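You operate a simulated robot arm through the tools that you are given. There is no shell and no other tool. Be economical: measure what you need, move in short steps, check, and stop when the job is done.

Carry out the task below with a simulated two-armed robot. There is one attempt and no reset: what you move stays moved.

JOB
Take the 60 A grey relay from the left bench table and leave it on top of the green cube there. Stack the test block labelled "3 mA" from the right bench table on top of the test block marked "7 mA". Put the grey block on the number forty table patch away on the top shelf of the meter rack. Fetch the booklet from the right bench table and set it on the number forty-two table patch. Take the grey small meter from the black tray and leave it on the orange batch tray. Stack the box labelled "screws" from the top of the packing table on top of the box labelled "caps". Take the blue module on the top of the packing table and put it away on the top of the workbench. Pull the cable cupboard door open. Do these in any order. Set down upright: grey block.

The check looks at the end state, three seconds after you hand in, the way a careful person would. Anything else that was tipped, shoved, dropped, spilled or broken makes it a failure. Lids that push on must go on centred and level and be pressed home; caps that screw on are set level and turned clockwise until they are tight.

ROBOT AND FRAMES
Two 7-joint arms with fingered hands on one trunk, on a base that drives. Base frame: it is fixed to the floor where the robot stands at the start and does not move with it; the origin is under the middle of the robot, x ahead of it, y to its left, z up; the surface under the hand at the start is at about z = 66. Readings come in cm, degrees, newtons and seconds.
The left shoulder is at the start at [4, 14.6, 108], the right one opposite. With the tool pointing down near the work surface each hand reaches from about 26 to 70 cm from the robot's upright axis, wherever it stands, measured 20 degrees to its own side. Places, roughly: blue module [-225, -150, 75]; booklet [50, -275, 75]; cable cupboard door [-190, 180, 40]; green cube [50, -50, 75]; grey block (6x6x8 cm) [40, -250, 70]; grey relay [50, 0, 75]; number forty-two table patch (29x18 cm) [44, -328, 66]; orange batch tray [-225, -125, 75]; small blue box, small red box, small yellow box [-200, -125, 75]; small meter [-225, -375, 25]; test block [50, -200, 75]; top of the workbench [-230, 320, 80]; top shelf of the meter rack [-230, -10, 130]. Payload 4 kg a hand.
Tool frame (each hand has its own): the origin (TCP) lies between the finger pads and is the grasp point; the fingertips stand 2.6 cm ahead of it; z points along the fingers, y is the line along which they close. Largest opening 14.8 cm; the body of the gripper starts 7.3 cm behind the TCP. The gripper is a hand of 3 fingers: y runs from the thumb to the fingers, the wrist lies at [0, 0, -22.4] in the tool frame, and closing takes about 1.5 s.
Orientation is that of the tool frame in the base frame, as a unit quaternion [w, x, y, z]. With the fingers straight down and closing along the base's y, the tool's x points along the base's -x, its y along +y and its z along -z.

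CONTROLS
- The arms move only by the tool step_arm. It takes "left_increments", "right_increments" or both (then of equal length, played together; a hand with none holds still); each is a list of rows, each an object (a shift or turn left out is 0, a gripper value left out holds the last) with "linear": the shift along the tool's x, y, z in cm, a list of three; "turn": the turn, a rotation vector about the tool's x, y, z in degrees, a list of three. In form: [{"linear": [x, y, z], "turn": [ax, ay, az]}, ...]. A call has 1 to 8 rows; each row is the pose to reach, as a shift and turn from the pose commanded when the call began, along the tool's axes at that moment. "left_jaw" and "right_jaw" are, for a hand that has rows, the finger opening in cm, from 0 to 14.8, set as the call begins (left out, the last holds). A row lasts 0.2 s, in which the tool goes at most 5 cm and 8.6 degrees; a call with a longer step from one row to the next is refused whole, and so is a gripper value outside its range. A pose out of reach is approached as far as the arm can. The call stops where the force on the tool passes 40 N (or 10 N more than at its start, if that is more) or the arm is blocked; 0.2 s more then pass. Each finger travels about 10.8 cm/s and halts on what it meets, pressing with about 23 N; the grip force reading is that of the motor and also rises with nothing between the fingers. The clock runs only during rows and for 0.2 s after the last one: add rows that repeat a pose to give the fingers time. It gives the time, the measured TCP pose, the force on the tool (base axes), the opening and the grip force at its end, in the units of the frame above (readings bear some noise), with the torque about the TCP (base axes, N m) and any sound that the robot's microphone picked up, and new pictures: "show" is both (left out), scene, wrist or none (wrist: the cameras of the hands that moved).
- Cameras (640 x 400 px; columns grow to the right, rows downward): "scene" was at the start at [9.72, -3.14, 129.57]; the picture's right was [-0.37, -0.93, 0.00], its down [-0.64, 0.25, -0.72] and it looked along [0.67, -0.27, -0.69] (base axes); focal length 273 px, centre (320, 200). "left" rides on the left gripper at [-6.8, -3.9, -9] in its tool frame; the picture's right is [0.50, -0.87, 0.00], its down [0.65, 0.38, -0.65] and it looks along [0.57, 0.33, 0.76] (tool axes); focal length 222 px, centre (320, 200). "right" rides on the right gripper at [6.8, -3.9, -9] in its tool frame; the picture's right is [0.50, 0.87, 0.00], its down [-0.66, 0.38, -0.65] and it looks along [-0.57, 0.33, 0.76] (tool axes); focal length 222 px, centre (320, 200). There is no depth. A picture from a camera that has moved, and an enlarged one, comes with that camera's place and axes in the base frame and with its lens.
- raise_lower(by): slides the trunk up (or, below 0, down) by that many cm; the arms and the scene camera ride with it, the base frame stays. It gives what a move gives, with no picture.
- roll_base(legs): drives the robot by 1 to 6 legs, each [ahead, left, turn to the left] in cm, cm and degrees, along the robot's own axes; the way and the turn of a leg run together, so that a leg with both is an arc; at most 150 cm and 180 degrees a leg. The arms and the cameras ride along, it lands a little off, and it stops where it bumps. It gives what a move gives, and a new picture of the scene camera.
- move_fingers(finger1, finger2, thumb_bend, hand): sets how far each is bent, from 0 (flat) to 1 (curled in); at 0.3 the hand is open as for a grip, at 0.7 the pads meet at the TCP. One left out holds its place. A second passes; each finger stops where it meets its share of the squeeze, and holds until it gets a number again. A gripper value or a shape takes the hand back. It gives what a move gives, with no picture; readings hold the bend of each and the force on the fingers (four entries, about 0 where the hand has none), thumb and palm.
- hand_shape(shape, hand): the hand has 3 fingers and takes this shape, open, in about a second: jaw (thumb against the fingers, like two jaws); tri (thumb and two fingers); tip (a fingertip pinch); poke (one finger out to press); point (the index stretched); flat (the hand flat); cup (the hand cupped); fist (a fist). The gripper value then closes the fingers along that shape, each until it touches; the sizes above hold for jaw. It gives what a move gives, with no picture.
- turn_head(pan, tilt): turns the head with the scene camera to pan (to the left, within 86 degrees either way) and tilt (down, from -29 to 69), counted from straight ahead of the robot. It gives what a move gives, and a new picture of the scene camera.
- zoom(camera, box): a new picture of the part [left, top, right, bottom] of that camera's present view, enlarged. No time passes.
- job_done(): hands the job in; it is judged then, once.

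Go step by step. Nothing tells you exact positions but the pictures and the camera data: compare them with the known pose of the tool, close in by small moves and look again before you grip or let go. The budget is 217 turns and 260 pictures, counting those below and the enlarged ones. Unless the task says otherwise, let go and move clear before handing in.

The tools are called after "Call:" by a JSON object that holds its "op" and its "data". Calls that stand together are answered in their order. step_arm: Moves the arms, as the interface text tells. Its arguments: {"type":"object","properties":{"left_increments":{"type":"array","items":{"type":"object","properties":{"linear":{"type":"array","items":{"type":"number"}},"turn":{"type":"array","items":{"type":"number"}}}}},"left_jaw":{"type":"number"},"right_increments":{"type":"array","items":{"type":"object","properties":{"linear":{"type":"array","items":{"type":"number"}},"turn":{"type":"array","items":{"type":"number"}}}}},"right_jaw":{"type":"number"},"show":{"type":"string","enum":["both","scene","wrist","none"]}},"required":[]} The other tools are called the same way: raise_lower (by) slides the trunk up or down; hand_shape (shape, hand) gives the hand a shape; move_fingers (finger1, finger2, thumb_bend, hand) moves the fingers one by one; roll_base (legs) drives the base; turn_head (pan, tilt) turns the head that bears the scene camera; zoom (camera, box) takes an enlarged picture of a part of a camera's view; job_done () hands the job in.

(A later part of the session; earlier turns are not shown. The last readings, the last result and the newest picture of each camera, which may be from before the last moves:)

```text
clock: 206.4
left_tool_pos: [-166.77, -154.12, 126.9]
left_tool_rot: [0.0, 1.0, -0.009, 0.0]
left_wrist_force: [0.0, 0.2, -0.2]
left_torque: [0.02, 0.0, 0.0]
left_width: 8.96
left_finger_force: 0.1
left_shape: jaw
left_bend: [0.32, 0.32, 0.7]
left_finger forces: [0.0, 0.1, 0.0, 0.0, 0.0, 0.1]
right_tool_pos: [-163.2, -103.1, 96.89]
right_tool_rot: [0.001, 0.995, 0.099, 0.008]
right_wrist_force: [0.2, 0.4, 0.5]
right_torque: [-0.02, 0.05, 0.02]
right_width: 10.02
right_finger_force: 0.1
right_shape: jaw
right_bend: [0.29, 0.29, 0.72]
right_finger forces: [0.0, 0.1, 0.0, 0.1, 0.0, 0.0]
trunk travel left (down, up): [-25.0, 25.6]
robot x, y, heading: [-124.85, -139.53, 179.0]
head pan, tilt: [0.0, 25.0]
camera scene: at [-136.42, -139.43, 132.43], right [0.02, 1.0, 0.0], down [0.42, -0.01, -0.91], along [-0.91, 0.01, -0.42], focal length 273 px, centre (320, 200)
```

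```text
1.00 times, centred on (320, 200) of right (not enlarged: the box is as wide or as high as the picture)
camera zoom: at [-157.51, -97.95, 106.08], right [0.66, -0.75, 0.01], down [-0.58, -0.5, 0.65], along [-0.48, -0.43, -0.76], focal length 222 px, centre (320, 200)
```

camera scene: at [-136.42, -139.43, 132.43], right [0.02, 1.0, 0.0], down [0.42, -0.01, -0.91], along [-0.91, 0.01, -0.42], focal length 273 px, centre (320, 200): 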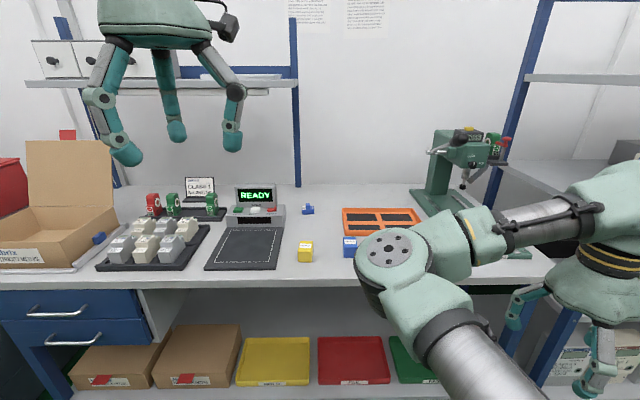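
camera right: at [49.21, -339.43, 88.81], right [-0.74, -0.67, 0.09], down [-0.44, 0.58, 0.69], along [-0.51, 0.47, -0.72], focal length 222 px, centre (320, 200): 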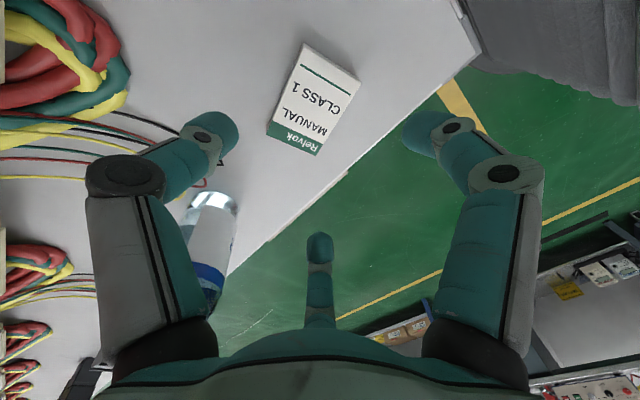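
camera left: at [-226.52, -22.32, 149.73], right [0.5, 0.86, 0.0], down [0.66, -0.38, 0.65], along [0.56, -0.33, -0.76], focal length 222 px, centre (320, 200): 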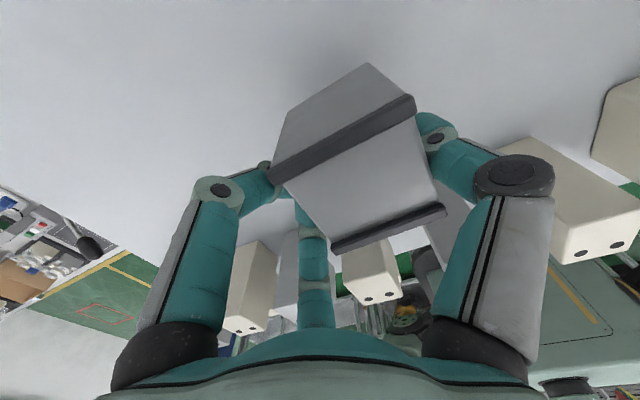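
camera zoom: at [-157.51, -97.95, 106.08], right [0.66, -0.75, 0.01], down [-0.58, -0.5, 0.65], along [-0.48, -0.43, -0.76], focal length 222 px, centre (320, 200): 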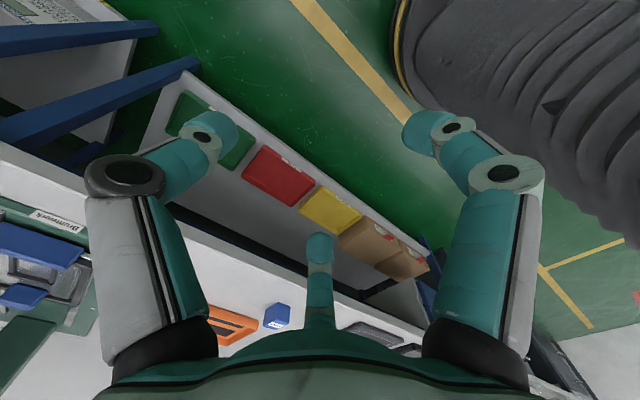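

Yellow is "screws", blue is "seals"; the hidden red one should be "caps". I'll tuck the right hand back at my side and drive up to the table.

Call:
{"op": "step_arm", "data": {"right_increments": [{"linear": [0, 0, 5]}, {"linear": [0, 0, 10]}, {"linear": [0, 0, 15]}, {"linear": [0, 0, 20]}, {"linear": [0, 0, 23]}, {"linear": [4.5, -0.7, 23]}, {"linear": [9, -1.4, 23]}, {"linear": [13.5, -2.1, 23]}], "show": "none"}}

Call:
{"op": "step_arm", "data": {"right_increments": [{"linear": [4.5, -0.7, 0]}, {"linear": [9, -1.4, 0]}, {"linear": [13.5, -2.1, 0]}, {"linear": [18, -2.8, 0]}, {"linear": [21, -3.5, 0]}], "show": "none"}}

Call:
{"op": "roll_base", "data": {"legs": [[25, -12.5, 1]]}}

Call:
{"op": "turn_head", "data": {"pan": 0, "tilt": 40}}

```text
clock: 208.2
left_tool_pos: [-166.69, -153.98, 127.05]
left_tool_rot: [0.001, 1.0, -0.009, 0.0]
left_wrist_force: [0.3, 0.4, 0.1]
left_torque: [-0.03, -0.02, -0.02]
left_width: 8.93
left_finger_force: 0.1
left_shape: jaw
left_bend: [0.32, 0.32, 0.7]
left_finger forces: [0.0, 0.1, 0.1, 0.0, 0.0, 0.0]
right_tool_pos: [-149.98, -98.54, 74.03]
right_tool_rot: [0.003, 0.995, 0.1, 0.007]
right_wrist_force: [0.2, -0.2, -1.2]
right_torque: [0.0, 0.02, 0.04]
right_width: 9.99
right_finger_force: 0.0
right_shape: jaw
right_bend: [0.29, 0.29, 0.72]
right_finger forces: [0.1, 0.0, 0.1, 0.0, 0.0, 0.0]
trunk travel left (down, up): [-25.0, 25.6]
robot x, y, heading: [-125.64, -139.69, 179.0]
head pan, tilt: [0.0, 25.0]
```

```text
clock: 209.4
left_tool_pos: [-166.62, -154.12, 126.95]
left_tool_rot: [0.0, 1.0, -0.008, 0.0]
left_wrist_force: [0.5, 0.0, -0.9]
left_torque: [-0.01, 0.01, 0.02]
left_width: 8.93
left_finger_force: 0.0
left_shape: jaw
left_bend: [0.32, 0.32, 0.7]
left_finger forces: [0.0, 0.0, 0.0, 0.0, 0.0, 0.0]
right_tool_pos: [-130.09, -90.79, 74.19]
right_tool_rot: [0.001, 0.995, 0.099, 0.007]
right_wrist_force: [0.7, 0.4, 0.3]
right_torque: [0.02, -0.03, -0.06]
right_width: 10.0
right_finger_force: 0.1
right_shape: jaw
right_bend: [0.29, 0.29, 0.72]
right_finger forces: [0.1, 0.0, 0.0, 0.0, 0.0, 0.0]
trunk travel left (down, up): [-25.0, 25.6]
robot x, y, heading: [-125.52, -139.24, 179.0]
head pan, tilt: [0.0, 25.0]
```

```text
clock: 211.3
left_tool_pos: [-191.59, -142.06, 127.0]
left_tool_rot: [0.0, 1.0, 0.001, 0.0]
left_wrist_force: [0.1, 0.9, -0.3]
left_torque: [-0.04, 0.0, 0.01]
left_width: 8.93
left_finger_force: 0.3
left_shape: jaw
left_bend: [0.32, 0.32, 0.7]
left_finger forces: [0.0, 0.1, 0.0, 0.1, 0.0, 0.0]
right_tool_pos: [-156.17, -78.23, 74.12]
right_tool_rot: [0.001, 0.994, 0.109, 0.006]
right_wrist_force: [-0.4, -0.4, 0.7]
right_torque: [0.01, -0.01, -0.01]
right_width: 10.0
right_finger_force: 0.0
right_shape: jaw
right_bend: [0.29, 0.29, 0.72]
right_finger forces: [0.0, 0.0, 0.0, 0.0, 0.0, 0.1]
trunk travel left (down, up): [-25.0, 25.6]
robot x, y, heading: [-149.96, -126.39, -179.8]
head pan, tilt: [0.0, 25.0]
camera scene: at [-161.58, -126.89, 132.44], right [0.0, 1.0, 0.0], down [0.42, 0.0, -0.91], along [-0.91, 0.0, -0.42], focal length 273 px, centre (320, 200)
```

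scene: 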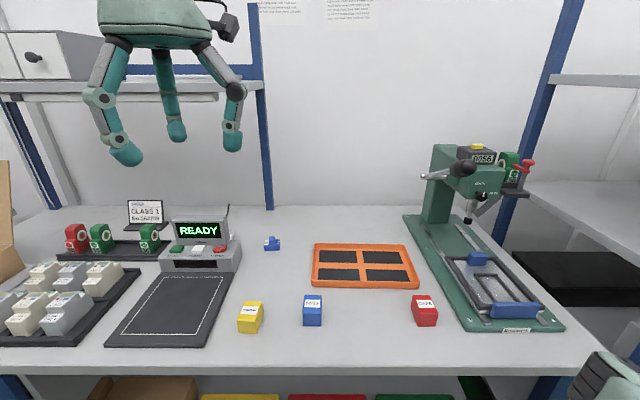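

```text
clock: 212.1
left_tool_pos: [-191.62, -142.13, 127.05]
left_tool_rot: [0.001, 1.0, 0.001, 0.001]
left_wrist_force: [0.4, 0.0, 0.1]
left_torque: [0.03, -0.01, -0.02]
left_width: 8.94
left_finger_force: 0.0
left_shape: jaw
left_bend: [0.32, 0.32, 0.7]
left_finger forces: [0.0, 0.0, 0.0, 0.1, 0.0, 0.0]
right_tool_pos: [-156.17, -78.31, 74.26]
right_tool_rot: [0.002, 0.994, 0.108, 0.007]
right_wrist_force: [-0.5, -0.7, -0.2]
right_torque: [-0.01, -0.01, 0.02]
right_width: 10.01
right_finger_force: 0.1
right_shape: jaw
right_bend: [0.29, 0.29, 0.72]
right_finger forces: [0.1, 0.0, 0.1, 0.1, 0.0, 0.0]
trunk travel left (down, up): [-25.0, 25.6]
robot x, y, heading: [-150.66, -126.88, -179.8]
head pan, tilt: [0.0, 40.0]
camera scene: at [-160.88, -126.88, 130.11], right [0.0, 1.0, 0.0], down [0.64, 0.0, -0.77], along [-0.77, 0.0, -0.64], focal length 273 px, centre (320, 200)
```

scene: 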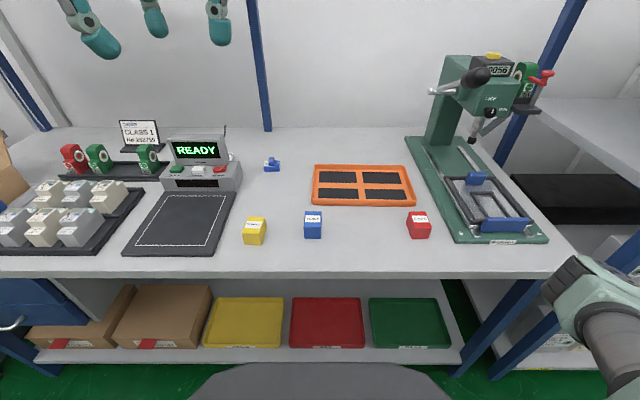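

Now everything is in view: yellow "screws", blue, red boxes, orange tray, blue module. I'll enlarge to measure.

Call:
{"op": "zoom", "data": {"camera": "scene", "box": [230, 140, 450, 270]}}

```text
2.91 times, centred on (340, 205) of scene
camera zoom: at [-160.88, -126.88, 130.11], right [0.0, 1.0, 0.0], down [0.64, 0.0, -0.77], along [-0.77, 0.0, -0.64], focal length 795 px, centre (262, 186)
```

zoom: 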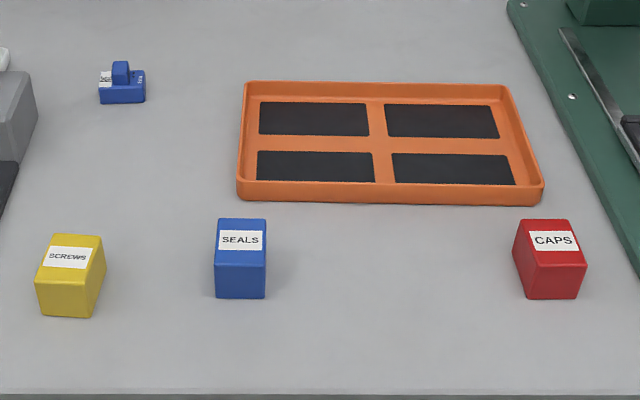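

Screws is at about [−204.8, −141.8] and caps at [−206.7, −103.9], both square to the table. I'll go nearer and lower the left hand above screws.

Call:
{"op": "roll_base", "data": {"legs": [[6.5, 0, 0]]}}

Call:
{"op": "step_arm", "data": {"left_increments": [{"linear": [-2, 0.5, 4.5]}, {"linear": [-4, 1, 9]}, {"linear": [-5.5, 1, 13.5]}, {"linear": [-6.7, 1, 18]}, {"linear": [-6.7, 1, 22.5]}, {"linear": [-6.7, 1, 27]}, {"linear": [-6.7, 1, 31]}, {"linear": [-6.7, 1, 31]}], "left_jaw": 8, "show": "both"}}

```text
clock: 213.1
left_tool_pos: [-198.07, -142.1, 127.03]
left_tool_rot: [0.0, 1.0, 0.0, 0.0]
left_wrist_force: [0.2, 0.6, -0.2]
left_torque: [-0.02, 0.0, -0.02]
left_width: 8.97
left_finger_force: 0.1
left_shape: jaw
left_bend: [0.32, 0.32, 0.7]
left_finger forces: [0.0, 0.0, 0.0, 0.1, 0.1, 0.1]
right_tool_pos: [-162.35, -78.27, 74.28]
right_tool_rot: [0.001, 0.994, 0.107, 0.007]
right_wrist_force: [-0.2, 0.6, 0.9]
right_torque: [0.0, -0.02, 0.01]
right_width: 10.0
right_finger_force: 0.0
right_shape: jaw
right_bend: [0.29, 0.29, 0.72]
right_finger forces: [0.0, 0.0, 0.1, 0.0, 0.1, 0.0]
trunk travel left (down, up): [-25.0, 25.6]
robot x, y, heading: [-156.55, -126.6, -179.9]
head pan, tilt: [0.0, 40.0]
camera scene: at [-167.18, -126.88, 130.11], right [0.0, 1.0, 0.0], down [0.64, 0.0, -0.77], along [-0.77, 0.0, -0.64], focal length 273 px, centre (320, 200)
```

scene: 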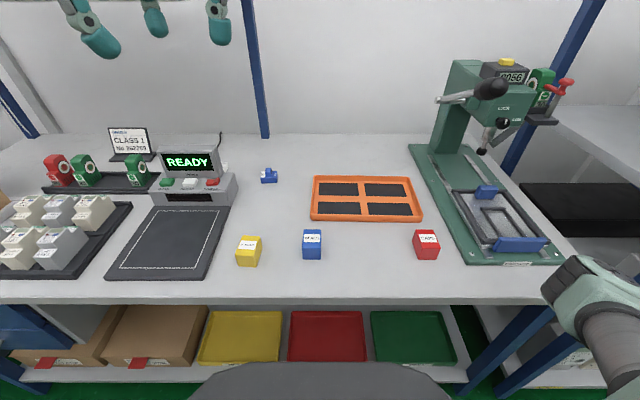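

```text
clock: 214.9
left_tool_pos: [-204.71, -143.16, 96.11]
left_tool_rot: [0.0, 1.0, 0.0, 0.0]
left_wrist_force: [-0.4, 0.9, -0.4]
left_torque: [-0.01, -0.03, 0.0]
left_width: 8.07
left_finger_force: 0.2
left_shape: jaw
left_bend: [0.34, 0.34, 0.7]
left_finger forces: [0.0, 0.0, 0.0, 0.1, 0.0, 0.0]
right_tool_pos: [-162.25, -78.3, 74.14]
right_tool_rot: [0.002, 0.994, 0.108, 0.008]
right_wrist_force: [-0.3, 0.4, 0.4]
right_torque: [0.02, 0.01, 0.0]
right_width: 10.01
right_finger_force: 0.1
right_shape: jaw
right_bend: [0.29, 0.29, 0.72]
right_finger forces: [0.0, 0.0, 0.0, 0.1, 0.0, 0.0]
trunk travel left (down, up): [-25.0, 25.6]
robot x, y, heading: [-156.65, -126.52, -179.7]
head pan, tilt: [0.0, 40.0]
camera scene: at [-167.16, -126.86, 130.11], right [0.0, 1.0, 0.0], down [0.64, 0.0, -0.77], along [-0.77, 0.0, -0.64], focal length 273 px, centre (320, 200)
camera left: at [-211.57, -139.14, 105.15], right [0.5, 0.87, 0.0], down [0.66, -0.38, 0.65], along [0.57, -0.33, -0.76], focal length 222 px, centre (320, 200)
```

scene: 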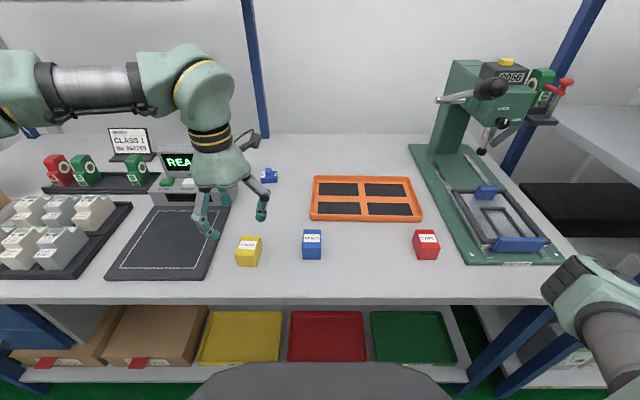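
left: 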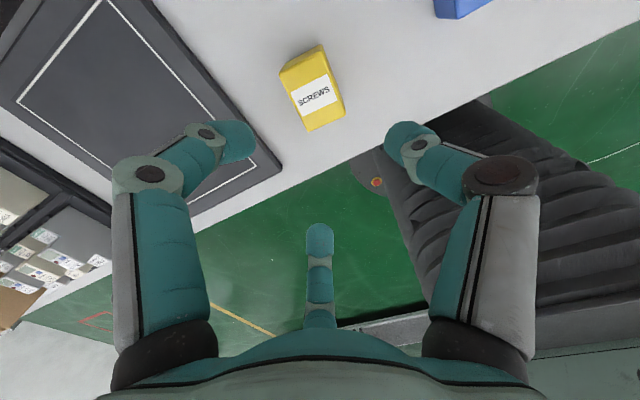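

Triangulating with the wrist camera: screws centre is [−206.9, −142.4], top z ≈ 83.7, table ≈ 79.7. I'll correct and descend.

Call:
{"op": "step_arm", "data": {"left_increments": [{"linear": [-1.2, 0.4, 3]}, {"linear": [-2.2, 0.8, 7]}, {"linear": [-2.2, 0.8, 10]}, {"linear": [-2.2, 0.8, 12.2]}, {"linear": [-2.2, 0.8, 12.2]}], "left_jaw": 8, "show": "wrist"}}

```text
clock: 216.1
left_tool_pos: [-206.95, -143.84, 83.97]
left_tool_rot: [0.0, 1.0, 0.0, 0.0]
left_wrist_force: [-0.4, 0.1, 0.0]
left_torque: [0.05, 0.0, 0.02]
left_width: 8.08
left_finger_force: 0.1
left_shape: jaw
left_bend: [0.34, 0.34, 0.7]
left_finger forces: [0.0, 0.0, 0.1, 0.0, 0.0, 0.0]
right_tool_pos: [-162.33, -78.22, 74.37]
right_tool_rot: [0.001, 0.994, 0.106, 0.007]
right_wrist_force: [-0.9, 0.2, 0.6]
right_torque: [-0.02, -0.01, -0.02]
right_width: 9.98
right_finger_force: 0.0
right_shape: jaw
right_bend: [0.29, 0.29, 0.72]
right_finger forces: [0.0, 0.0, 0.0, 0.0, 0.0, 0.1]
trunk travel left (down, up): [-25.0, 25.6]
robot x, y, heading: [-156.96, -127.31, -180.1]
head pan, tilt: [0.0, 40.0]
camera left: at [-213.76, -139.99, 92.89], right [0.5, 0.87, 0.0], down [0.66, -0.38, 0.65], along [0.57, -0.33, -0.76], focal length 222 px, centre (320, 200)
```

left: 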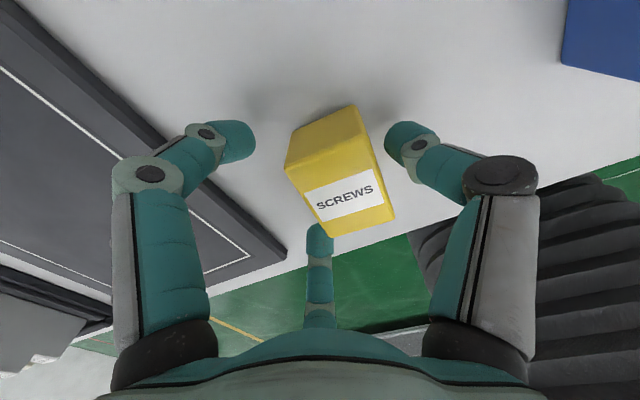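

Well centred. I'll lower 0.6 cm and close.

Call:
{"op": "step_arm", "data": {"left_increments": [{"linear": [0, 0, 0.5]}, {"linear": [0, 0, 0.5]}, {"linear": [0, 0, 0.5]}, {"linear": [0, 0, 0.5]}, {"linear": [0, 0, 0.5]}, {"linear": [0, 0, 0.5]}, {"linear": [0, 0, 0.5]}, {"linear": [0, 0, 0.5]}], "left_jaw": 0, "show": "wrist"}}

```text
clock: 217.9
left_tool_pos: [-206.92, -143.9, 83.41]
left_tool_rot: [0.0, 1.0, 0.0, -0.001]
left_wrist_force: [-1.6, 1.1, 9.2]
left_torque: [0.28, 0.04, 0.03]
left_width: 4.12
left_finger_force: 22.8
left_shape: jaw
left_bend: [0.79, 0.8, 0.7]
left_finger forces: [16.5, 15.1, 0.0, 0.1, 29.0, 0.0]
right_tool_pos: [-162.4, -78.28, 74.21]
right_tool_rot: [0.001, 0.994, 0.107, 0.007]
right_wrist_force: [0.5, 0.5, 0.0]
right_torque: [0.02, 0.03, -0.03]
right_width: 10.01
right_finger_force: 0.0
right_shape: jaw
right_bend: [0.29, 0.29, 0.72]
right_finger forces: [0.0, 0.0, 0.0, 0.0, 0.0, 0.0]
trunk travel left (down, up): [-25.0, 25.6]
robot x, y, heading: [-156.54, -127.05, -180.0]
head pan, tilt: [0.0, 40.0]
camera left: at [-213.73, -139.95, 92.41], right [0.5, 0.87, 0.0], down [0.66, -0.38, 0.65], along [0.57, -0.33, -0.76], focal length 222 px, centre (320, 200)
```

left: 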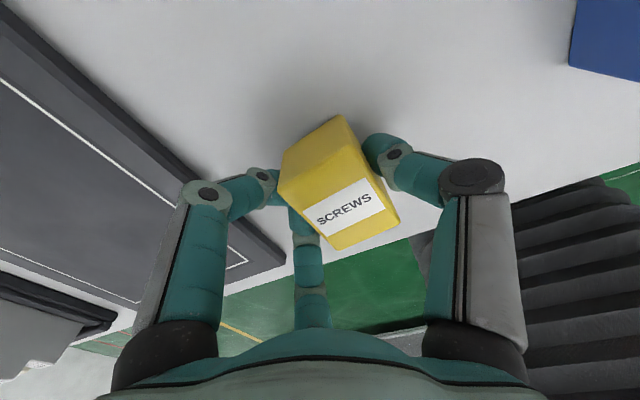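

Gripped. I'll lift and drive right 40 cm to the caps box.

Call:
{"op": "step_arm", "data": {"left_increments": [{"linear": [0, 0, -3]}, {"linear": [0, 0, -7]}, {"linear": [0, 0, -11]}, {"linear": [0, 0, -14]}], "show": "none"}}

Call:
{"op": "roll_base", "data": {"legs": [[0, -39.5, 0]]}}

Call:
{"op": "zoom", "data": {"camera": "scene", "box": [170, 150, 330, 270]}}

```text
clock: 218.9
left_tool_pos: [-206.97, -143.92, 97.22]
left_tool_rot: [0.001, 1.0, 0.0, 0.0]
left_wrist_force: [-0.6, -1.0, -0.7]
left_torque: [-0.01, -0.02, 0.0]
left_width: 4.01
left_finger_force: 23.4
left_shape: jaw
left_bend: [0.79, 0.8, 0.7]
left_finger forces: [16.1, 14.5, 0.0, 0.0, 27.5, 0.0]
right_tool_pos: [-162.38, -78.22, 74.23]
right_tool_rot: [0.001, 0.994, 0.107, 0.007]
right_wrist_force: [-0.5, 0.2, 0.8]
right_torque: [-0.03, -0.04, -0.02]
right_width: 9.99
right_finger_force: 0.1
right_shape: jaw
right_bend: [0.29, 0.29, 0.72]
right_finger forces: [0.0, 0.0, 0.1, 0.0, 0.0, 0.0]
trunk travel left (down, up): [-25.0, 25.6]
robot x, y, heading: [-156.54, -127.03, -179.8]
head pan, tilt: [0.0, 40.0]
```

```text
clock: 221.3
left_tool_pos: [-207.03, -104.75, 97.17]
left_tool_rot: [0.0, 1.0, -0.001, -0.001]
left_wrist_force: [0.5, 0.4, -0.7]
left_torque: [-0.01, -0.01, 0.01]
left_width: 3.99
left_finger_force: 22.7
left_shape: jaw
left_bend: [0.79, 0.8, 0.7]
left_finger forces: [16.0, 14.5, 0.0, 0.0, 27.6, 0.0]
right_tool_pos: [-162.26, -39.12, 74.26]
right_tool_rot: [0.001, 0.994, 0.105, 0.007]
right_wrist_force: [-0.5, 0.4, 0.0]
right_torque: [-0.01, 0.0, 0.02]
right_width: 9.99
right_finger_force: 0.2
right_shape: jaw
right_bend: [0.29, 0.29, 0.72]
right_finger forces: [0.0, 0.0, 0.0, 0.1, 0.0, 0.1]
trunk travel left (down, up): [-25.0, 25.6]
robot x, y, heading: [-156.46, -87.7, 179.9]
head pan, tilt: [0.0, 40.0]
camera scene: at [-167.2, -87.74, 130.1], right [0.0, 1.0, 0.0], down [0.64, 0.0, -0.77], along [-0.77, 0.0, -0.64], focal length 273 px, centre (320, 200)
```

scene: 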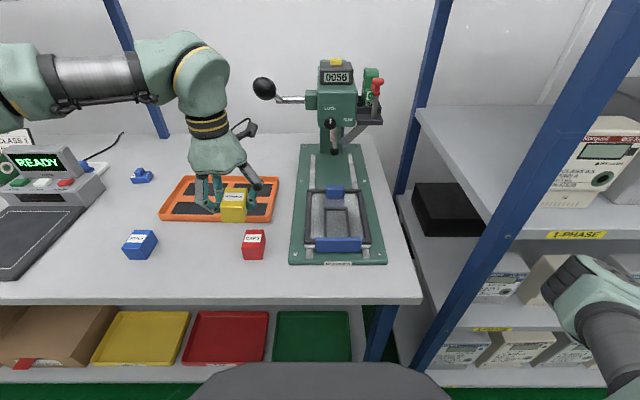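

```text
3.33 times, centred on (250, 210) of scene
camera zoom: at [-167.2, -87.74, 130.1], right [0.0, 1.0, 0.0], down [0.64, 0.0, -0.77], along [-0.77, 0.0, -0.64], focal length 911 px, centre (553, 167)
```

zoom: 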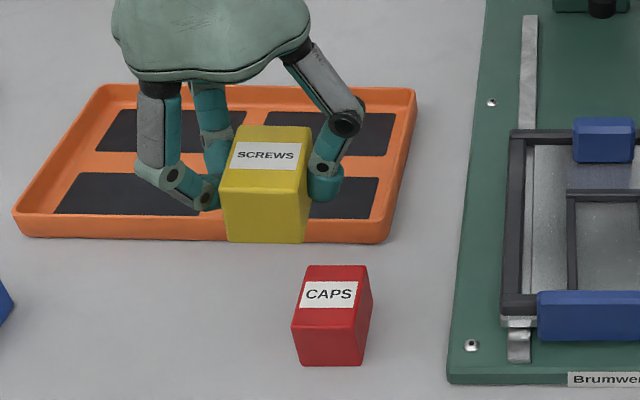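

Held screws box centre is [−207, −104.1]; caps is at [−208.9, −102.9]. I'll correct and lower to about 1 cm above.

Call:
{"op": "step_arm", "data": {"left_increments": [{"linear": [-1.9, -1.2, 1]}, {"linear": [-1.9, -1.2, 4]}, {"linear": [-1.9, -1.2, 7]}, {"linear": [-1.9, -1.2, 8.7]}, {"linear": [-1.9, -1.2, 8.7]}], "show": "none"}}

Call:
{"op": "zoom", "data": {"camera": "scene", "box": [190, 170, 310, 270]}}

```text
clock: 222.6
left_tool_pos: [-209.03, -103.54, 88.58]
left_tool_rot: [0.001, 1.0, 0.0, -0.001]
left_wrist_force: [-0.1, -0.2, -1.0]
left_torque: [0.01, 0.03, 0.0]
left_width: 4.02
left_finger_force: 22.9
left_shape: jaw
left_bend: [0.79, 0.8, 0.7]
left_finger forces: [16.1, 14.5, 0.0, 0.0, 27.5, 0.1]
right_tool_pos: [-162.34, -39.1, 74.27]
right_tool_rot: [0.001, 0.994, 0.105, 0.007]
right_wrist_force: [0.4, -1.1, 0.0]
right_torque: [-0.01, -0.01, -0.03]
right_width: 10.02
right_finger_force: 0.0
right_shape: jaw
right_bend: [0.29, 0.29, 0.72]
right_finger forces: [0.1, 0.0, 0.0, 0.1, 0.0, 0.0]
trunk travel left (down, up): [-25.0, 25.6]
robot x, y, heading: [-156.81, -87.58, 179.8]
head pan, tilt: [0.0, 40.0]
```

```text
4.00 times, centred on (250, 220) of scene
camera zoom: at [-167.18, -87.76, 130.1], right [0.0, 1.0, 0.0], down [0.64, 0.0, -0.77], along [-0.77, 0.0, -0.64], focal length 1093 px, centre (600, 120)
```

zoom: 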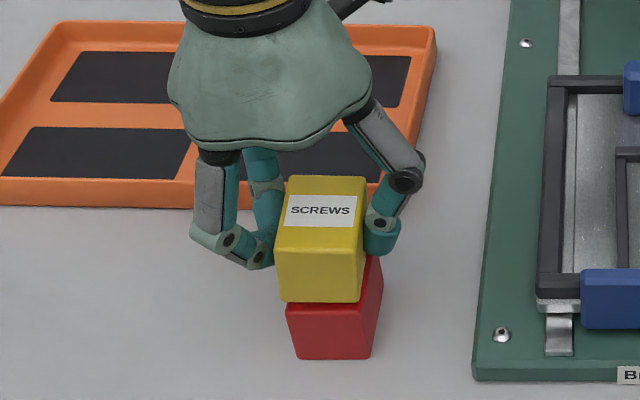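

Aligned with the caps box. I'll lower to contact.

Call:
{"op": "step_arm", "data": {"left_increments": [{"linear": [0, 0, 0.5]}, {"linear": [0, 0, 0.9]}, {"linear": [0, 0, 0.9]}], "show": "none"}}

Call:
{"op": "step_arm", "data": {"left_increments": [{"linear": [0, 0, 0.3]}, {"linear": [0, 0, 0.3]}], "show": "none"}}

Call:
{"op": "zoom", "data": {"camera": "scene", "box": [190, 170, 310, 270]}}

```text
clock: 223.3
left_tool_pos: [-208.93, -103.6, 87.58]
left_tool_rot: [0.0, 1.0, -0.001, -0.001]
left_wrist_force: [-0.9, -0.4, 7.6]
left_torque: [0.18, 0.03, 0.03]
left_width: 4.01
left_finger_force: 22.9
left_shape: jaw
left_bend: [0.79, 0.8, 0.7]
left_finger forces: [16.5, 15.2, 0.0, 0.0, 27.5, 0.0]
right_tool_pos: [-162.36, -39.13, 74.14]
right_tool_rot: [0.001, 0.994, 0.105, 0.008]
right_wrist_force: [0.2, 0.6, -0.9]
right_torque: [0.01, 0.01, -0.01]
right_width: 9.98
right_finger_force: 0.1
right_shape: jaw
right_bend: [0.29, 0.29, 0.72]
right_finger forces: [0.0, 0.0, 0.1, 0.0, 0.0, 0.0]
trunk travel left (down, up): [-25.0, 25.6]
robot x, y, heading: [-156.95, -87.96, 180.2]
head pan, tilt: [0.0, 40.0]
```

```text
clock: 223.9
left_tool_pos: [-208.98, -103.46, 87.52]
left_tool_rot: [0.0, 1.0, -0.002, -0.003]
left_wrist_force: [-3.7, -0.4, 19.7]
left_torque: [0.57, 0.02, 0.08]
left_width: 4.05
left_finger_force: 23.1
left_shape: jaw
left_bend: [0.79, 0.8, 0.7]
left_finger forces: [18.4, 16.8, 0.0, 0.1, 30.4, 0.0]
right_tool_pos: [-162.09, -39.13, 74.3]
right_tool_rot: [0.001, 0.994, 0.105, 0.007]
right_wrist_force: [0.4, -0.4, 0.0]
right_torque: [0.04, 0.0, -0.03]
right_width: 9.99
right_finger_force: 0.1
right_shape: jaw
right_bend: [0.29, 0.29, 0.72]
right_finger forces: [0.0, 0.1, 0.0, 0.0, 0.1, 0.0]
trunk travel left (down, up): [-25.0, 25.6]
robot x, y, heading: [-156.59, -88.01, 179.8]
head pan, tilt: [0.0, 40.0]
```

```text
4.00 times, centred on (250, 220) of scene
camera zoom: at [-167.04, -87.71, 130.13], right [0.0, 1.0, 0.0], down [0.64, 0.0, -0.77], along [-0.77, 0.0, -0.64], focal length 1093 px, centre (600, 120)
```

zoom: 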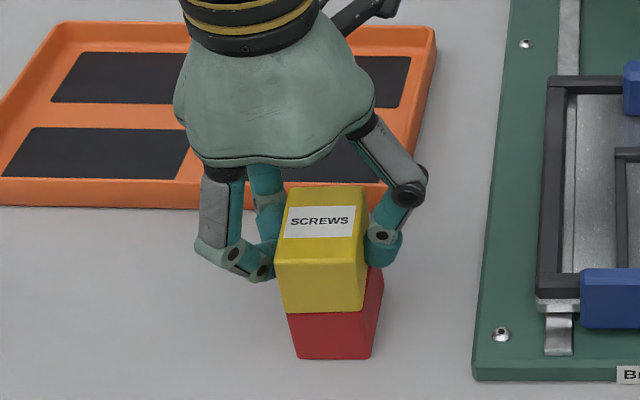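

On the caps box. I'll ease off, open, and rise.

Call:
{"op": "step_arm", "data": {"left_increments": [{"linear": [0, 0, -0.4]}, {"linear": [0, 0, -0.4]}], "show": "none"}}

Call:
{"op": "step_arm", "data": {"left_increments": [{}, {}, {}, {}, {"linear": [0, 0, -1]}, {"linear": [0, 0, -5]}, {"linear": [0, 0, -9]}, {"linear": [0, 0, -13]}], "left_jaw": 8.5, "show": "none"}}

Call:
{"op": "zoom", "data": {"camera": "scene", "box": [90, 140, 330, 280]}}

```text
clock: 224.6
left_tool_pos: [-208.86, -103.46, 87.5]
left_tool_rot: [0.001, 1.0, -0.001, 0.001]
left_wrist_force: [-0.8, 1.2, 7.7]
left_torque: [0.26, 0.01, 0.07]
left_width: 4.01
left_finger_force: 23.1
left_shape: jaw
left_bend: [0.79, 0.8, 0.7]
left_finger forces: [17.4, 15.8, 0.1, 0.0, 29.4, 0.0]
right_tool_pos: [-162.26, -39.06, 74.13]
right_tool_rot: [0.002, 0.994, 0.105, 0.007]
right_wrist_force: [0.2, -0.1, -0.2]
right_torque: [-0.01, 0.0, 0.01]
right_width: 10.0
right_finger_force: 0.0
right_shape: jaw
right_bend: [0.29, 0.29, 0.72]
right_finger forces: [0.0, 0.0, 0.0, 0.1, 0.0, 0.0]
trunk travel left (down, up): [-25.0, 25.6]
robot x, y, heading: [-156.79, -87.41, 179.8]
head pan, tilt: [0.0, 40.0]
```

```text
clock: 226.3
left_tool_pos: [-209.05, -103.45, 100.75]
left_tool_rot: [0.0, 1.0, -0.001, 0.0]
left_wrist_force: [-0.2, 0.0, 0.7]
left_torque: [0.05, -0.03, 0.03]
left_width: 8.45
left_finger_force: 0.0
left_shape: jaw
left_bend: [0.33, 0.33, 0.7]
left_finger forces: [0.0, 0.0, 0.1, 0.1, 0.0, 0.1]
right_tool_pos: [-162.26, -39.15, 74.18]
right_tool_rot: [0.001, 0.994, 0.105, 0.007]
right_wrist_force: [-0.3, 0.8, 0.4]
right_torque: [0.01, 0.0, -0.02]
right_width: 10.0
right_finger_force: 0.1
right_shape: jaw
right_bend: [0.29, 0.29, 0.72]
right_finger forces: [0.0, 0.0, 0.0, 0.0, 0.0, 0.0]
trunk travel left (down, up): [-25.0, 25.6]
robot x, y, heading: [-156.44, -87.23, 179.8]
head pan, tilt: [0.0, 40.0]
```

```text
2.67 times, centred on (210, 210) of scene
camera zoom: at [-167.11, -87.71, 130.11], right [0.0, 1.0, 0.0], down [0.64, 0.0, -0.77], along [-0.77, 0.0, -0.64], focal length 728 px, centre (613, 173)
```

zoom: 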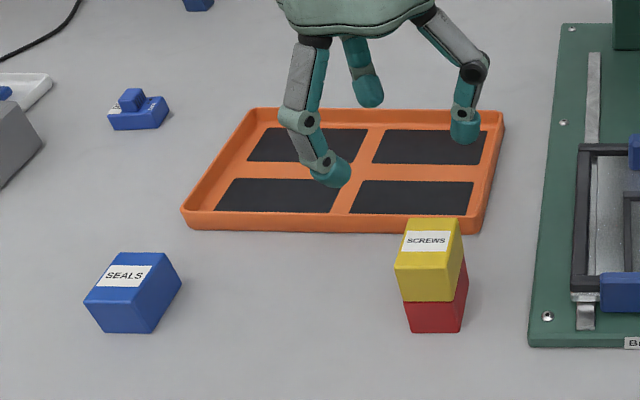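

The screws box sits squarely on caps. Next is the small meter: I'll drive to the low black tray near y = −375 and look at it.

Call:
{"op": "roll_base", "data": {"legs": [[-22, 0, 0], [0, 140, 0], [0, 132, 0]]}}

Call:
{"op": "turn_head", "data": {"pan": 8, "tilt": 48}}

```text
clock: 240.9
left_tool_pos: [-185.73, -377.97, 100.71]
left_tool_rot: [-0.001, 1.0, 0.006, 0.0]
left_wrist_force: [-1.1, 0.0, 0.2]
left_torque: [0.07, 0.01, 0.01]
left_width: 8.42
left_finger_force: 0.0
left_shape: jaw
left_bend: [0.33, 0.33, 0.7]
left_finger forces: [0.0, 0.1, 0.0, 0.0, 0.0, 0.1]
right_tool_pos: [-139.82, -313.03, 74.1]
right_tool_rot: [0.001, 0.994, 0.112, 0.007]
right_wrist_force: [0.2, 0.7, 0.0]
right_torque: [0.02, -0.01, 0.0]
right_width: 10.0
right_finger_force: 0.0
right_shape: jaw
right_bend: [0.29, 0.29, 0.72]
right_finger forces: [0.0, 0.0, 0.0, 0.0, 0.1, 0.1]
trunk travel left (down, up): [-25.0, 25.6]
robot x, y, heading: [-133.47, -361.39, -179.4]
head pan, tilt: [0.0, 40.0]
camera scene: at [-144.02, -361.71, 130.1], right [-0.01, 1.0, 0.0], down [0.64, 0.01, -0.77], along [-0.77, -0.01, -0.64], focal length 273 px, centre (320, 200)
```

scene: 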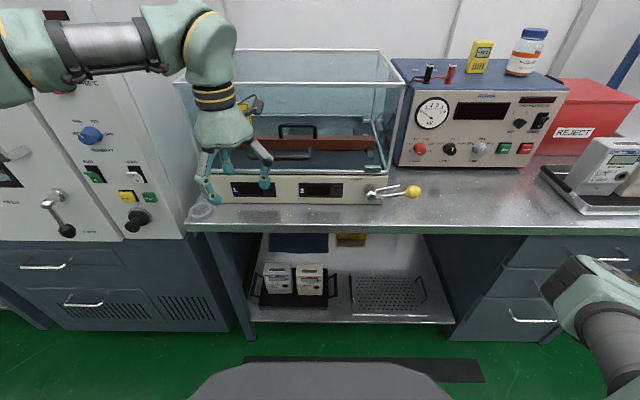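

```text
clock: 241.6
left_tool_pos: [-185.72, -378.0, 100.79]
left_tool_rot: [0.001, 1.0, 0.006, 0.0]
left_wrist_force: [-0.5, 0.6, -0.4]
left_torque: [-0.01, 0.01, 0.01]
left_width: 8.44
left_finger_force: 0.0
left_shape: jaw
left_bend: [0.33, 0.33, 0.7]
left_finger forces: [0.0, 0.0, 0.0, 0.0, 0.1, 0.1]
right_tool_pos: [-139.74, -313.01, 74.28]
right_tool_rot: [0.001, 0.994, 0.112, 0.007]
right_wrist_force: [-0.6, -0.1, -0.4]
right_torque: [-0.05, -0.01, -0.02]
right_width: 10.01
right_finger_force: 0.0
right_shape: jaw
right_bend: [0.29, 0.29, 0.72]
right_finger forces: [0.0, 0.0, 0.0, 0.1, 0.0, 0.1]
trunk travel left (down, up): [-25.0, 25.6]
robot x, y, heading: [-133.67, -361.65, -179.5]
head pan, tilt: [8.0, 48.0]
camera scene: at [-143.32, -362.79, 128.96], right [-0.15, 0.99, 0.0], down [0.73, 0.11, -0.67], along [-0.66, -0.1, -0.74], focal length 273 px, centre (320, 200)
```

scene: 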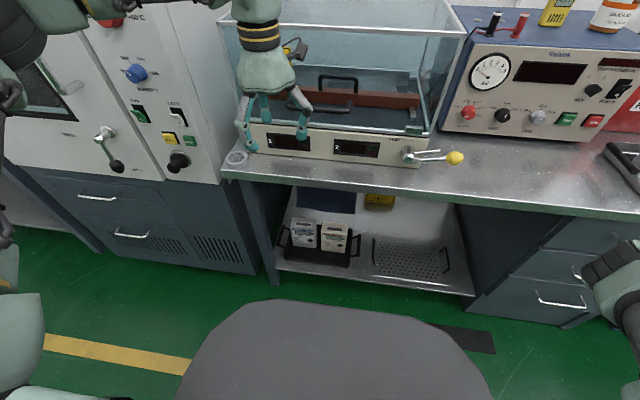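

Two small meters stand in the black tray: grey at left, cream at right. I'll enlarge to measure.

Call:
{"op": "zoom", "data": {"camera": "scene", "box": [250, 190, 390, 290]}}

```text
4.00 times, centred on (320, 240) of scene
camera zoom: at [-143.32, -362.79, 128.96], right [-0.15, 0.99, 0.0], down [0.73, 0.11, -0.67], along [-0.66, -0.1, -0.74], focal length 1093 px, centre (320, 40)
```

zoom: 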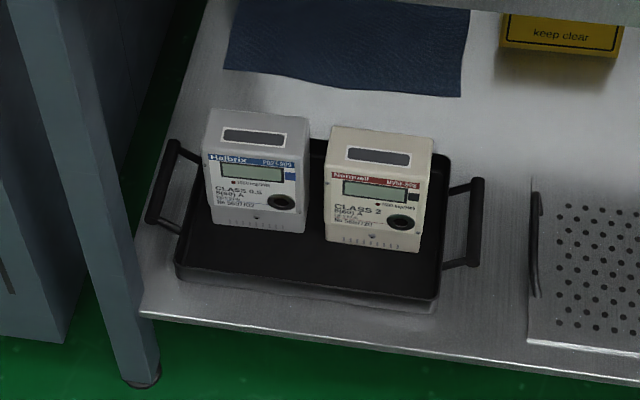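

The meter is about 11×6×14 cm under the table top, so I need the hand pitched forward, gripping its left and right sides near the top. I'll back off a little, lower the trunk and pitch the left hand.

Call:
{"op": "roll_base", "data": {"legs": [[-17, 0, -0.5]]}}

Call:
{"op": "raise_lower", "data": {"by": -24.5}}

Call:
{"op": "step_arm", "data": {"left_increments": [{"linear": [0, 0, 4], "turn": [0, -8, 0]}, {"linear": [0, 0, 8], "turn": [0, -16, 0]}, {"linear": [0, 0, 12], "turn": [0, -24, 0]}, {"linear": [0, 0, 16], "turn": [0, -32, 0]}, {"linear": [0, 0, 20], "turn": [0, -40, 0]}, {"linear": [0, 0, 24], "turn": [0, -48, 0]}, {"linear": [0, 0, 26], "turn": [0, -52, 0]}, {"linear": [0, 0, 26], "turn": [0, -52, 0]}], "left_jaw": 13.6, "show": "none"}}

Call:
{"op": "turn_head", "data": {"pan": 8, "tilt": 38}}

```text
clock: 243.1
left_tool_pos: [-169.08, -377.37, 100.71]
left_tool_rot: [0.001, 1.0, 0.001, 0.001]
left_wrist_force: [-0.4, 0.4, 0.7]
left_torque: [0.02, 0.03, -0.04]
left_width: 8.45
left_finger_force: 0.1
left_shape: jaw
left_bend: [0.33, 0.33, 0.7]
left_finger forces: [0.1, 0.0, 0.0, 0.1, 0.0, 0.1]
right_tool_pos: [-122.45, -312.84, 74.1]
right_tool_rot: [0.0, 0.994, 0.107, 0.008]
right_wrist_force: [0.9, -0.5, 0.8]
right_torque: [0.01, 0.0, 0.01]
right_width: 9.97
right_finger_force: 0.0
right_shape: jaw
right_bend: [0.29, 0.29, 0.72]
right_finger forces: [0.0, 0.0, 0.1, 0.0, 0.1, 0.0]
trunk travel left (down, up): [-25.0, 25.6]
robot x, y, heading: [-116.42, -361.41, -179.9]
head pan, tilt: [8.0, 48.0]
camera scene: at [-126.48, -362.58, 128.96], right [-0.14, 0.99, 0.0], down [0.74, 0.1, -0.67], along [-0.66, -0.09, -0.74], focal length 273 px, centre (320, 200)
```

scene: 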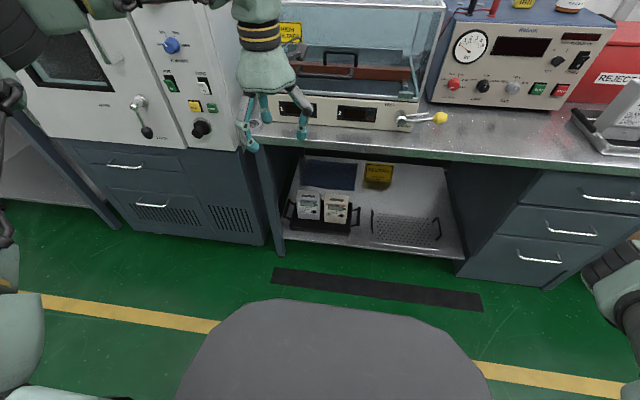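

```text
clock: 245.6
left_tool_pos: [-169.0, -377.38, 76.22]
left_tool_rot: [0.0, 1.0, 0.001, 0.0]
left_wrist_force: [0.4, 0.1, 0.2]
left_torque: [-0.02, 0.02, -0.02]
left_width: 8.42
left_finger_force: 0.0
left_shape: jaw
left_bend: [0.33, 0.33, 0.7]
left_finger forces: [0.0, 0.0, 0.1, 0.0, 0.0, 0.0]
right_tool_pos: [-122.47, -312.9, 49.79]
right_tool_rot: [0.001, 0.994, 0.107, 0.007]
right_wrist_force: [0.2, -0.3, 0.0]
right_torque: [0.01, 0.03, 0.02]
right_width: 10.02
right_finger_force: 0.0
right_shape: jaw
right_bend: [0.29, 0.29, 0.72]
right_finger forces: [0.0, 0.0, 0.0, 0.0, 0.0, 0.0]
trunk travel left (down, up): [-0.5, 50.1]
robot x, y, heading: [-116.53, -361.32, -180.1]
head pan, tilt: [8.0, 48.0]
```

```text
clock: 247.4
left_tool_pos: [-175.3, -372.27, 56.87]
left_tool_rot: [0.016, 0.915, 0.007, -0.402]
left_wrist_force: [0.3, 0.2, 0.9]
left_torque: [0.01, 0.0, -0.02]
left_width: 13.58
left_finger_force: 0.2
left_shape: jaw
left_bend: [0.26, 0.26, 0.31]
left_finger forces: [0.0, 0.1, 0.0, 0.1, 0.0, 0.0]
left hand out of reach, approached as far as the arm can: row 5, 6, 7, 8
right_tool_pos: [-122.47, -312.86, 49.69]
right_tool_rot: [0.001, 0.994, 0.108, 0.008]
right_wrist_force: [-0.3, -0.1, 0.0]
right_torque: [0.0, -0.01, 0.01]
right_width: 10.01
right_finger_force: 0.0
right_shape: jaw
right_bend: [0.29, 0.29, 0.72]
right_finger forces: [0.0, 0.0, 0.1, 0.1, 0.0, 0.1]
trunk travel left (down, up): [-0.5, 50.1]
robot x, y, heading: [-116.64, -361.49, -180.1]
head pan, tilt: [8.0, 48.0]
```

```text
clock: 248.1
left_tool_pos: [-175.33, -372.22, 56.91]
left_tool_rot: [0.016, 0.915, 0.007, -0.402]
left_wrist_force: [0.4, -0.3, 0.2]
left_torque: [-0.03, 0.0, 0.05]
left_width: 13.62
left_finger_force: 0.0
left_shape: jaw
left_bend: [0.26, 0.26, 0.31]
left_finger forces: [0.0, 0.0, 0.1, 0.0, 0.0, 0.1]
right_tool_pos: [-122.4, -312.92, 49.85]
right_tool_rot: [0.001, 0.994, 0.107, 0.007]
right_wrist_force: [-0.5, 0.1, 1.1]
right_torque: [0.02, 0.02, 0.01]
right_width: 10.02
right_finger_force: 0.1
right_shape: jaw
right_bend: [0.29, 0.29, 0.72]
right_finger forces: [0.1, 0.0, 0.0, 0.0, 0.1, 0.0]
trunk travel left (down, up): [-0.5, 50.1]
robot x, y, heading: [-116.5, -361.02, -180.1]
head pan, tilt: [8.0, 38.0]
camera scene: at [-127.25, -362.68, 105.93], right [-0.14, 0.99, 0.0], down [0.61, 0.09, -0.79], along [-0.78, -0.11, -0.62], focal length 273 px, centre (320, 200)
```

scene: 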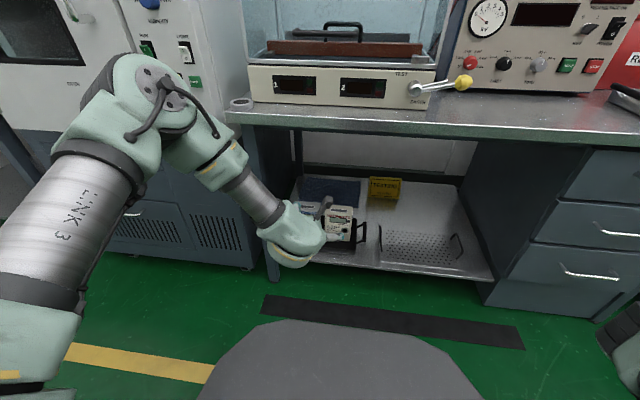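

The arm reaches under the table nicely with the elbow in front. Let me look through the wrist camera.

Call:
{"op": "zoom", "data": {"camera": "left", "box": [0, 0, 640, 400]}}

```text
1.00 times, centred on (320, 200) of left (not enlarged: the box is as wide or as high as the picture)
camera zoom: at [-173.38, -367.95, 67.83], right [0.32, 0.87, -0.39], down [0.93, -0.35, -0.03], along [-0.16, -0.35, -0.92], focal length 222 px, centre (320, 200)
```

zoom: 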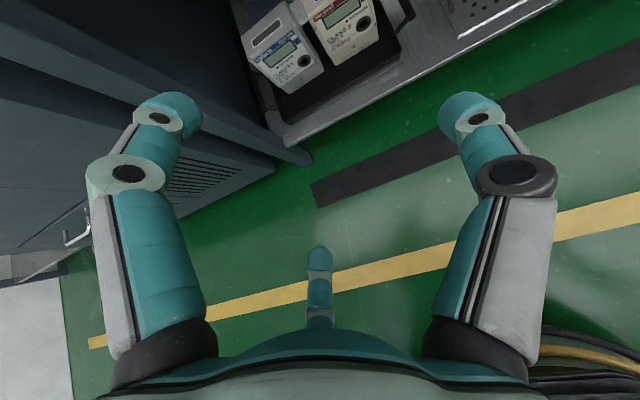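

Triangulated: grey meter front-bottom centre [−209.5, −380.5, 20.7], about 10.4 wide, 14.3 tall, 6 deep, with a 3.2 cm gap to the cream one. I'll move in and lower the pitched hand in front of it.

Call:
{"op": "roll_base", "data": {"legs": [[19, 0, 0]]}}

Call:
{"op": "step_arm", "data": {"left_increments": [{"linear": [2.6, 2.4, 2.5]}, {"linear": [5.2, 4.8, 5]}, {"linear": [7.8, 7.2, 7.5]}, {"linear": [11, 9.5, 10.5]}, {"linear": [11, 9.5, 10.5]}], "left_jaw": 13, "show": "wrist"}}

```text
clock: 249.7
left_tool_pos: [-194.33, -372.41, 56.84]
left_tool_rot: [0.017, 0.916, 0.008, -0.401]
left_wrist_force: [-0.4, -0.4, -0.4]
left_torque: [0.01, 0.02, 0.01]
left_width: 13.6
left_finger_force: 0.1
left_shape: jaw
left_bend: [0.26, 0.26, 0.31]
left_finger forces: [0.1, 0.1, 0.0, 0.1, 0.1, 0.1]
right_tool_pos: [-141.62, -312.92, 49.77]
right_tool_rot: [0.001, 0.994, 0.108, 0.008]
right_wrist_force: [-0.3, 0.0, 0.0]
right_torque: [-0.01, -0.02, 0.02]
right_width: 10.02
right_finger_force: 0.0
right_shape: jaw
right_bend: [0.29, 0.29, 0.72]
right_finger forces: [0.0, 0.0, 0.0, 0.0, 0.0, 0.1]
trunk travel left (down, up): [-0.5, 50.1]
robot x, y, heading: [-135.58, -361.01, -179.7]
head pan, tilt: [8.0, 38.0]
camera scene: at [-146.36, -362.72, 105.92], right [-0.14, 0.99, 0.0], down [0.61, 0.09, -0.79], along [-0.78, -0.11, -0.62], focal length 273 px, centre (320, 200)
```

scene: 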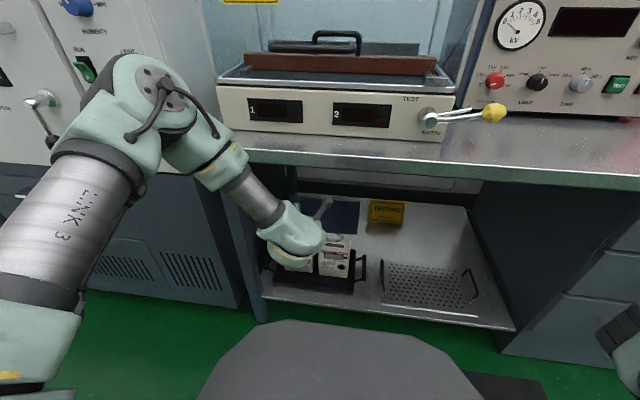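

```text
clock: 250.9
left_tool_pos: [-197.64, -377.44, 49.14]
left_tool_rot: [0.03, 0.929, 0.015, -0.369]
left_wrist_force: [-0.5, 0.5, -0.1]
left_torque: [-0.02, 0.02, -0.01]
left_width: 12.98
left_finger_force: 0.0
left_shape: jaw
left_bend: [0.25, 0.25, 0.36]
left_finger forces: [0.1, 0.0, 0.0, 0.0, 0.1, 0.1]
left hand out of reach, approached as far as the arm can: row 1, 2, 3, 4, 5
right_tool_pos: [-141.59, -312.87, 49.85]
right_tool_rot: [0.001, 0.994, 0.108, 0.007]
right_wrist_force: [0.0, 0.8, 0.6]
right_torque: [0.0, 0.0, -0.03]
right_width: 10.01
right_finger_force: 0.0
right_shape: jaw
right_bend: [0.29, 0.29, 0.72]
right_finger forces: [0.0, 0.1, 0.0, 0.0, 0.0, 0.1]
trunk travel left (down, up): [-0.5, 50.1]
robot x, y, heading: [-135.4, -361.25, -179.9]
head pan, tilt: [8.0, 38.0]
camera left: at [-196.6, -372.95, 60.09], right [0.32, 0.87, -0.38], down [0.94, -0.33, 0.04], along [-0.09, -0.37, -0.92], focal length 222 px, centre (320, 200)
```

left: 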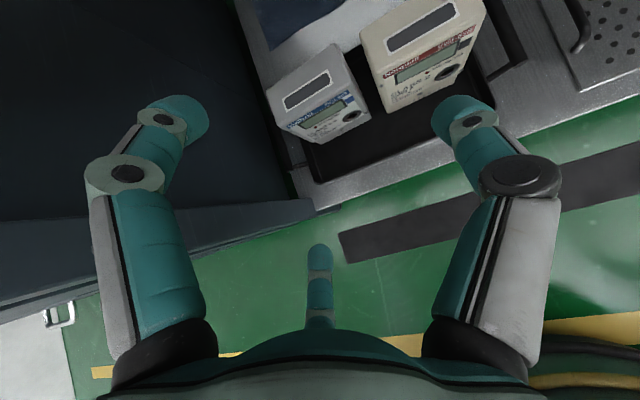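

The arm hits an inner limit here; extending farther forward should ease it. I'll push along the hand's own axis.

Call:
{"op": "step_arm", "data": {"left_increments": [{"linear": [-0.2, 1, 3]}, {"linear": [-0.3, 2, 6]}, {"linear": [-0.6, 3.9, 9]}, {"linear": [-0.6, 3.9, 10.4]}], "show": "scene"}}

```text
clock: 251.9
left_tool_pos: [-205.32, -382.16, 42.0]
left_tool_rot: [0.03, 0.929, 0.014, -0.37]
left_wrist_force: [1.0, -0.1, 0.0]
left_torque: [0.01, -0.01, -0.02]
left_width: 13.01
left_finger_force: 0.0
left_shape: jaw
left_bend: [0.25, 0.25, 0.36]
left_finger forces: [0.0, 0.0, 0.0, 0.1, 0.0, 0.0]
right_tool_pos: [-141.51, -312.87, 49.71]
right_tool_rot: [0.001, 0.994, 0.108, 0.007]
right_wrist_force: [-1.1, -1.0, -0.2]
right_torque: [-0.03, 0.03, -0.01]
right_width: 10.0
right_finger_force: 0.0
right_shape: jaw
right_bend: [0.29, 0.29, 0.72]
right_finger forces: [0.0, 0.0, 0.1, 0.0, 0.1, 0.0]
trunk travel left (down, up): [-0.5, 50.1]
robot x, y, heading: [-135.7, -361.38, -180.0]
head pan, tilt: [8.0, 38.0]
camera scene: at [-146.29, -362.72, 105.93], right [-0.14, 0.99, 0.0], down [0.61, 0.09, -0.79], along [-0.78, -0.11, -0.62], focal length 273 px, centre (320, 200)
```

scene: 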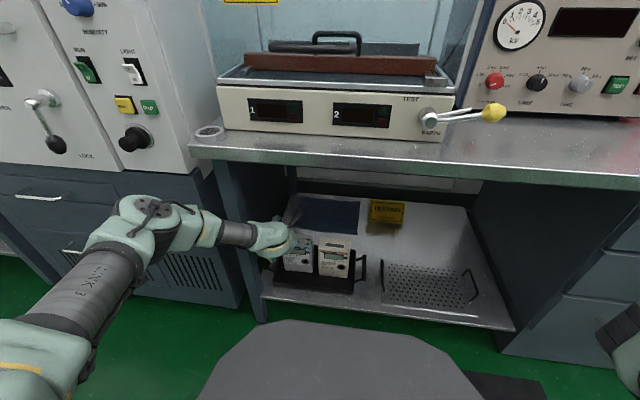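

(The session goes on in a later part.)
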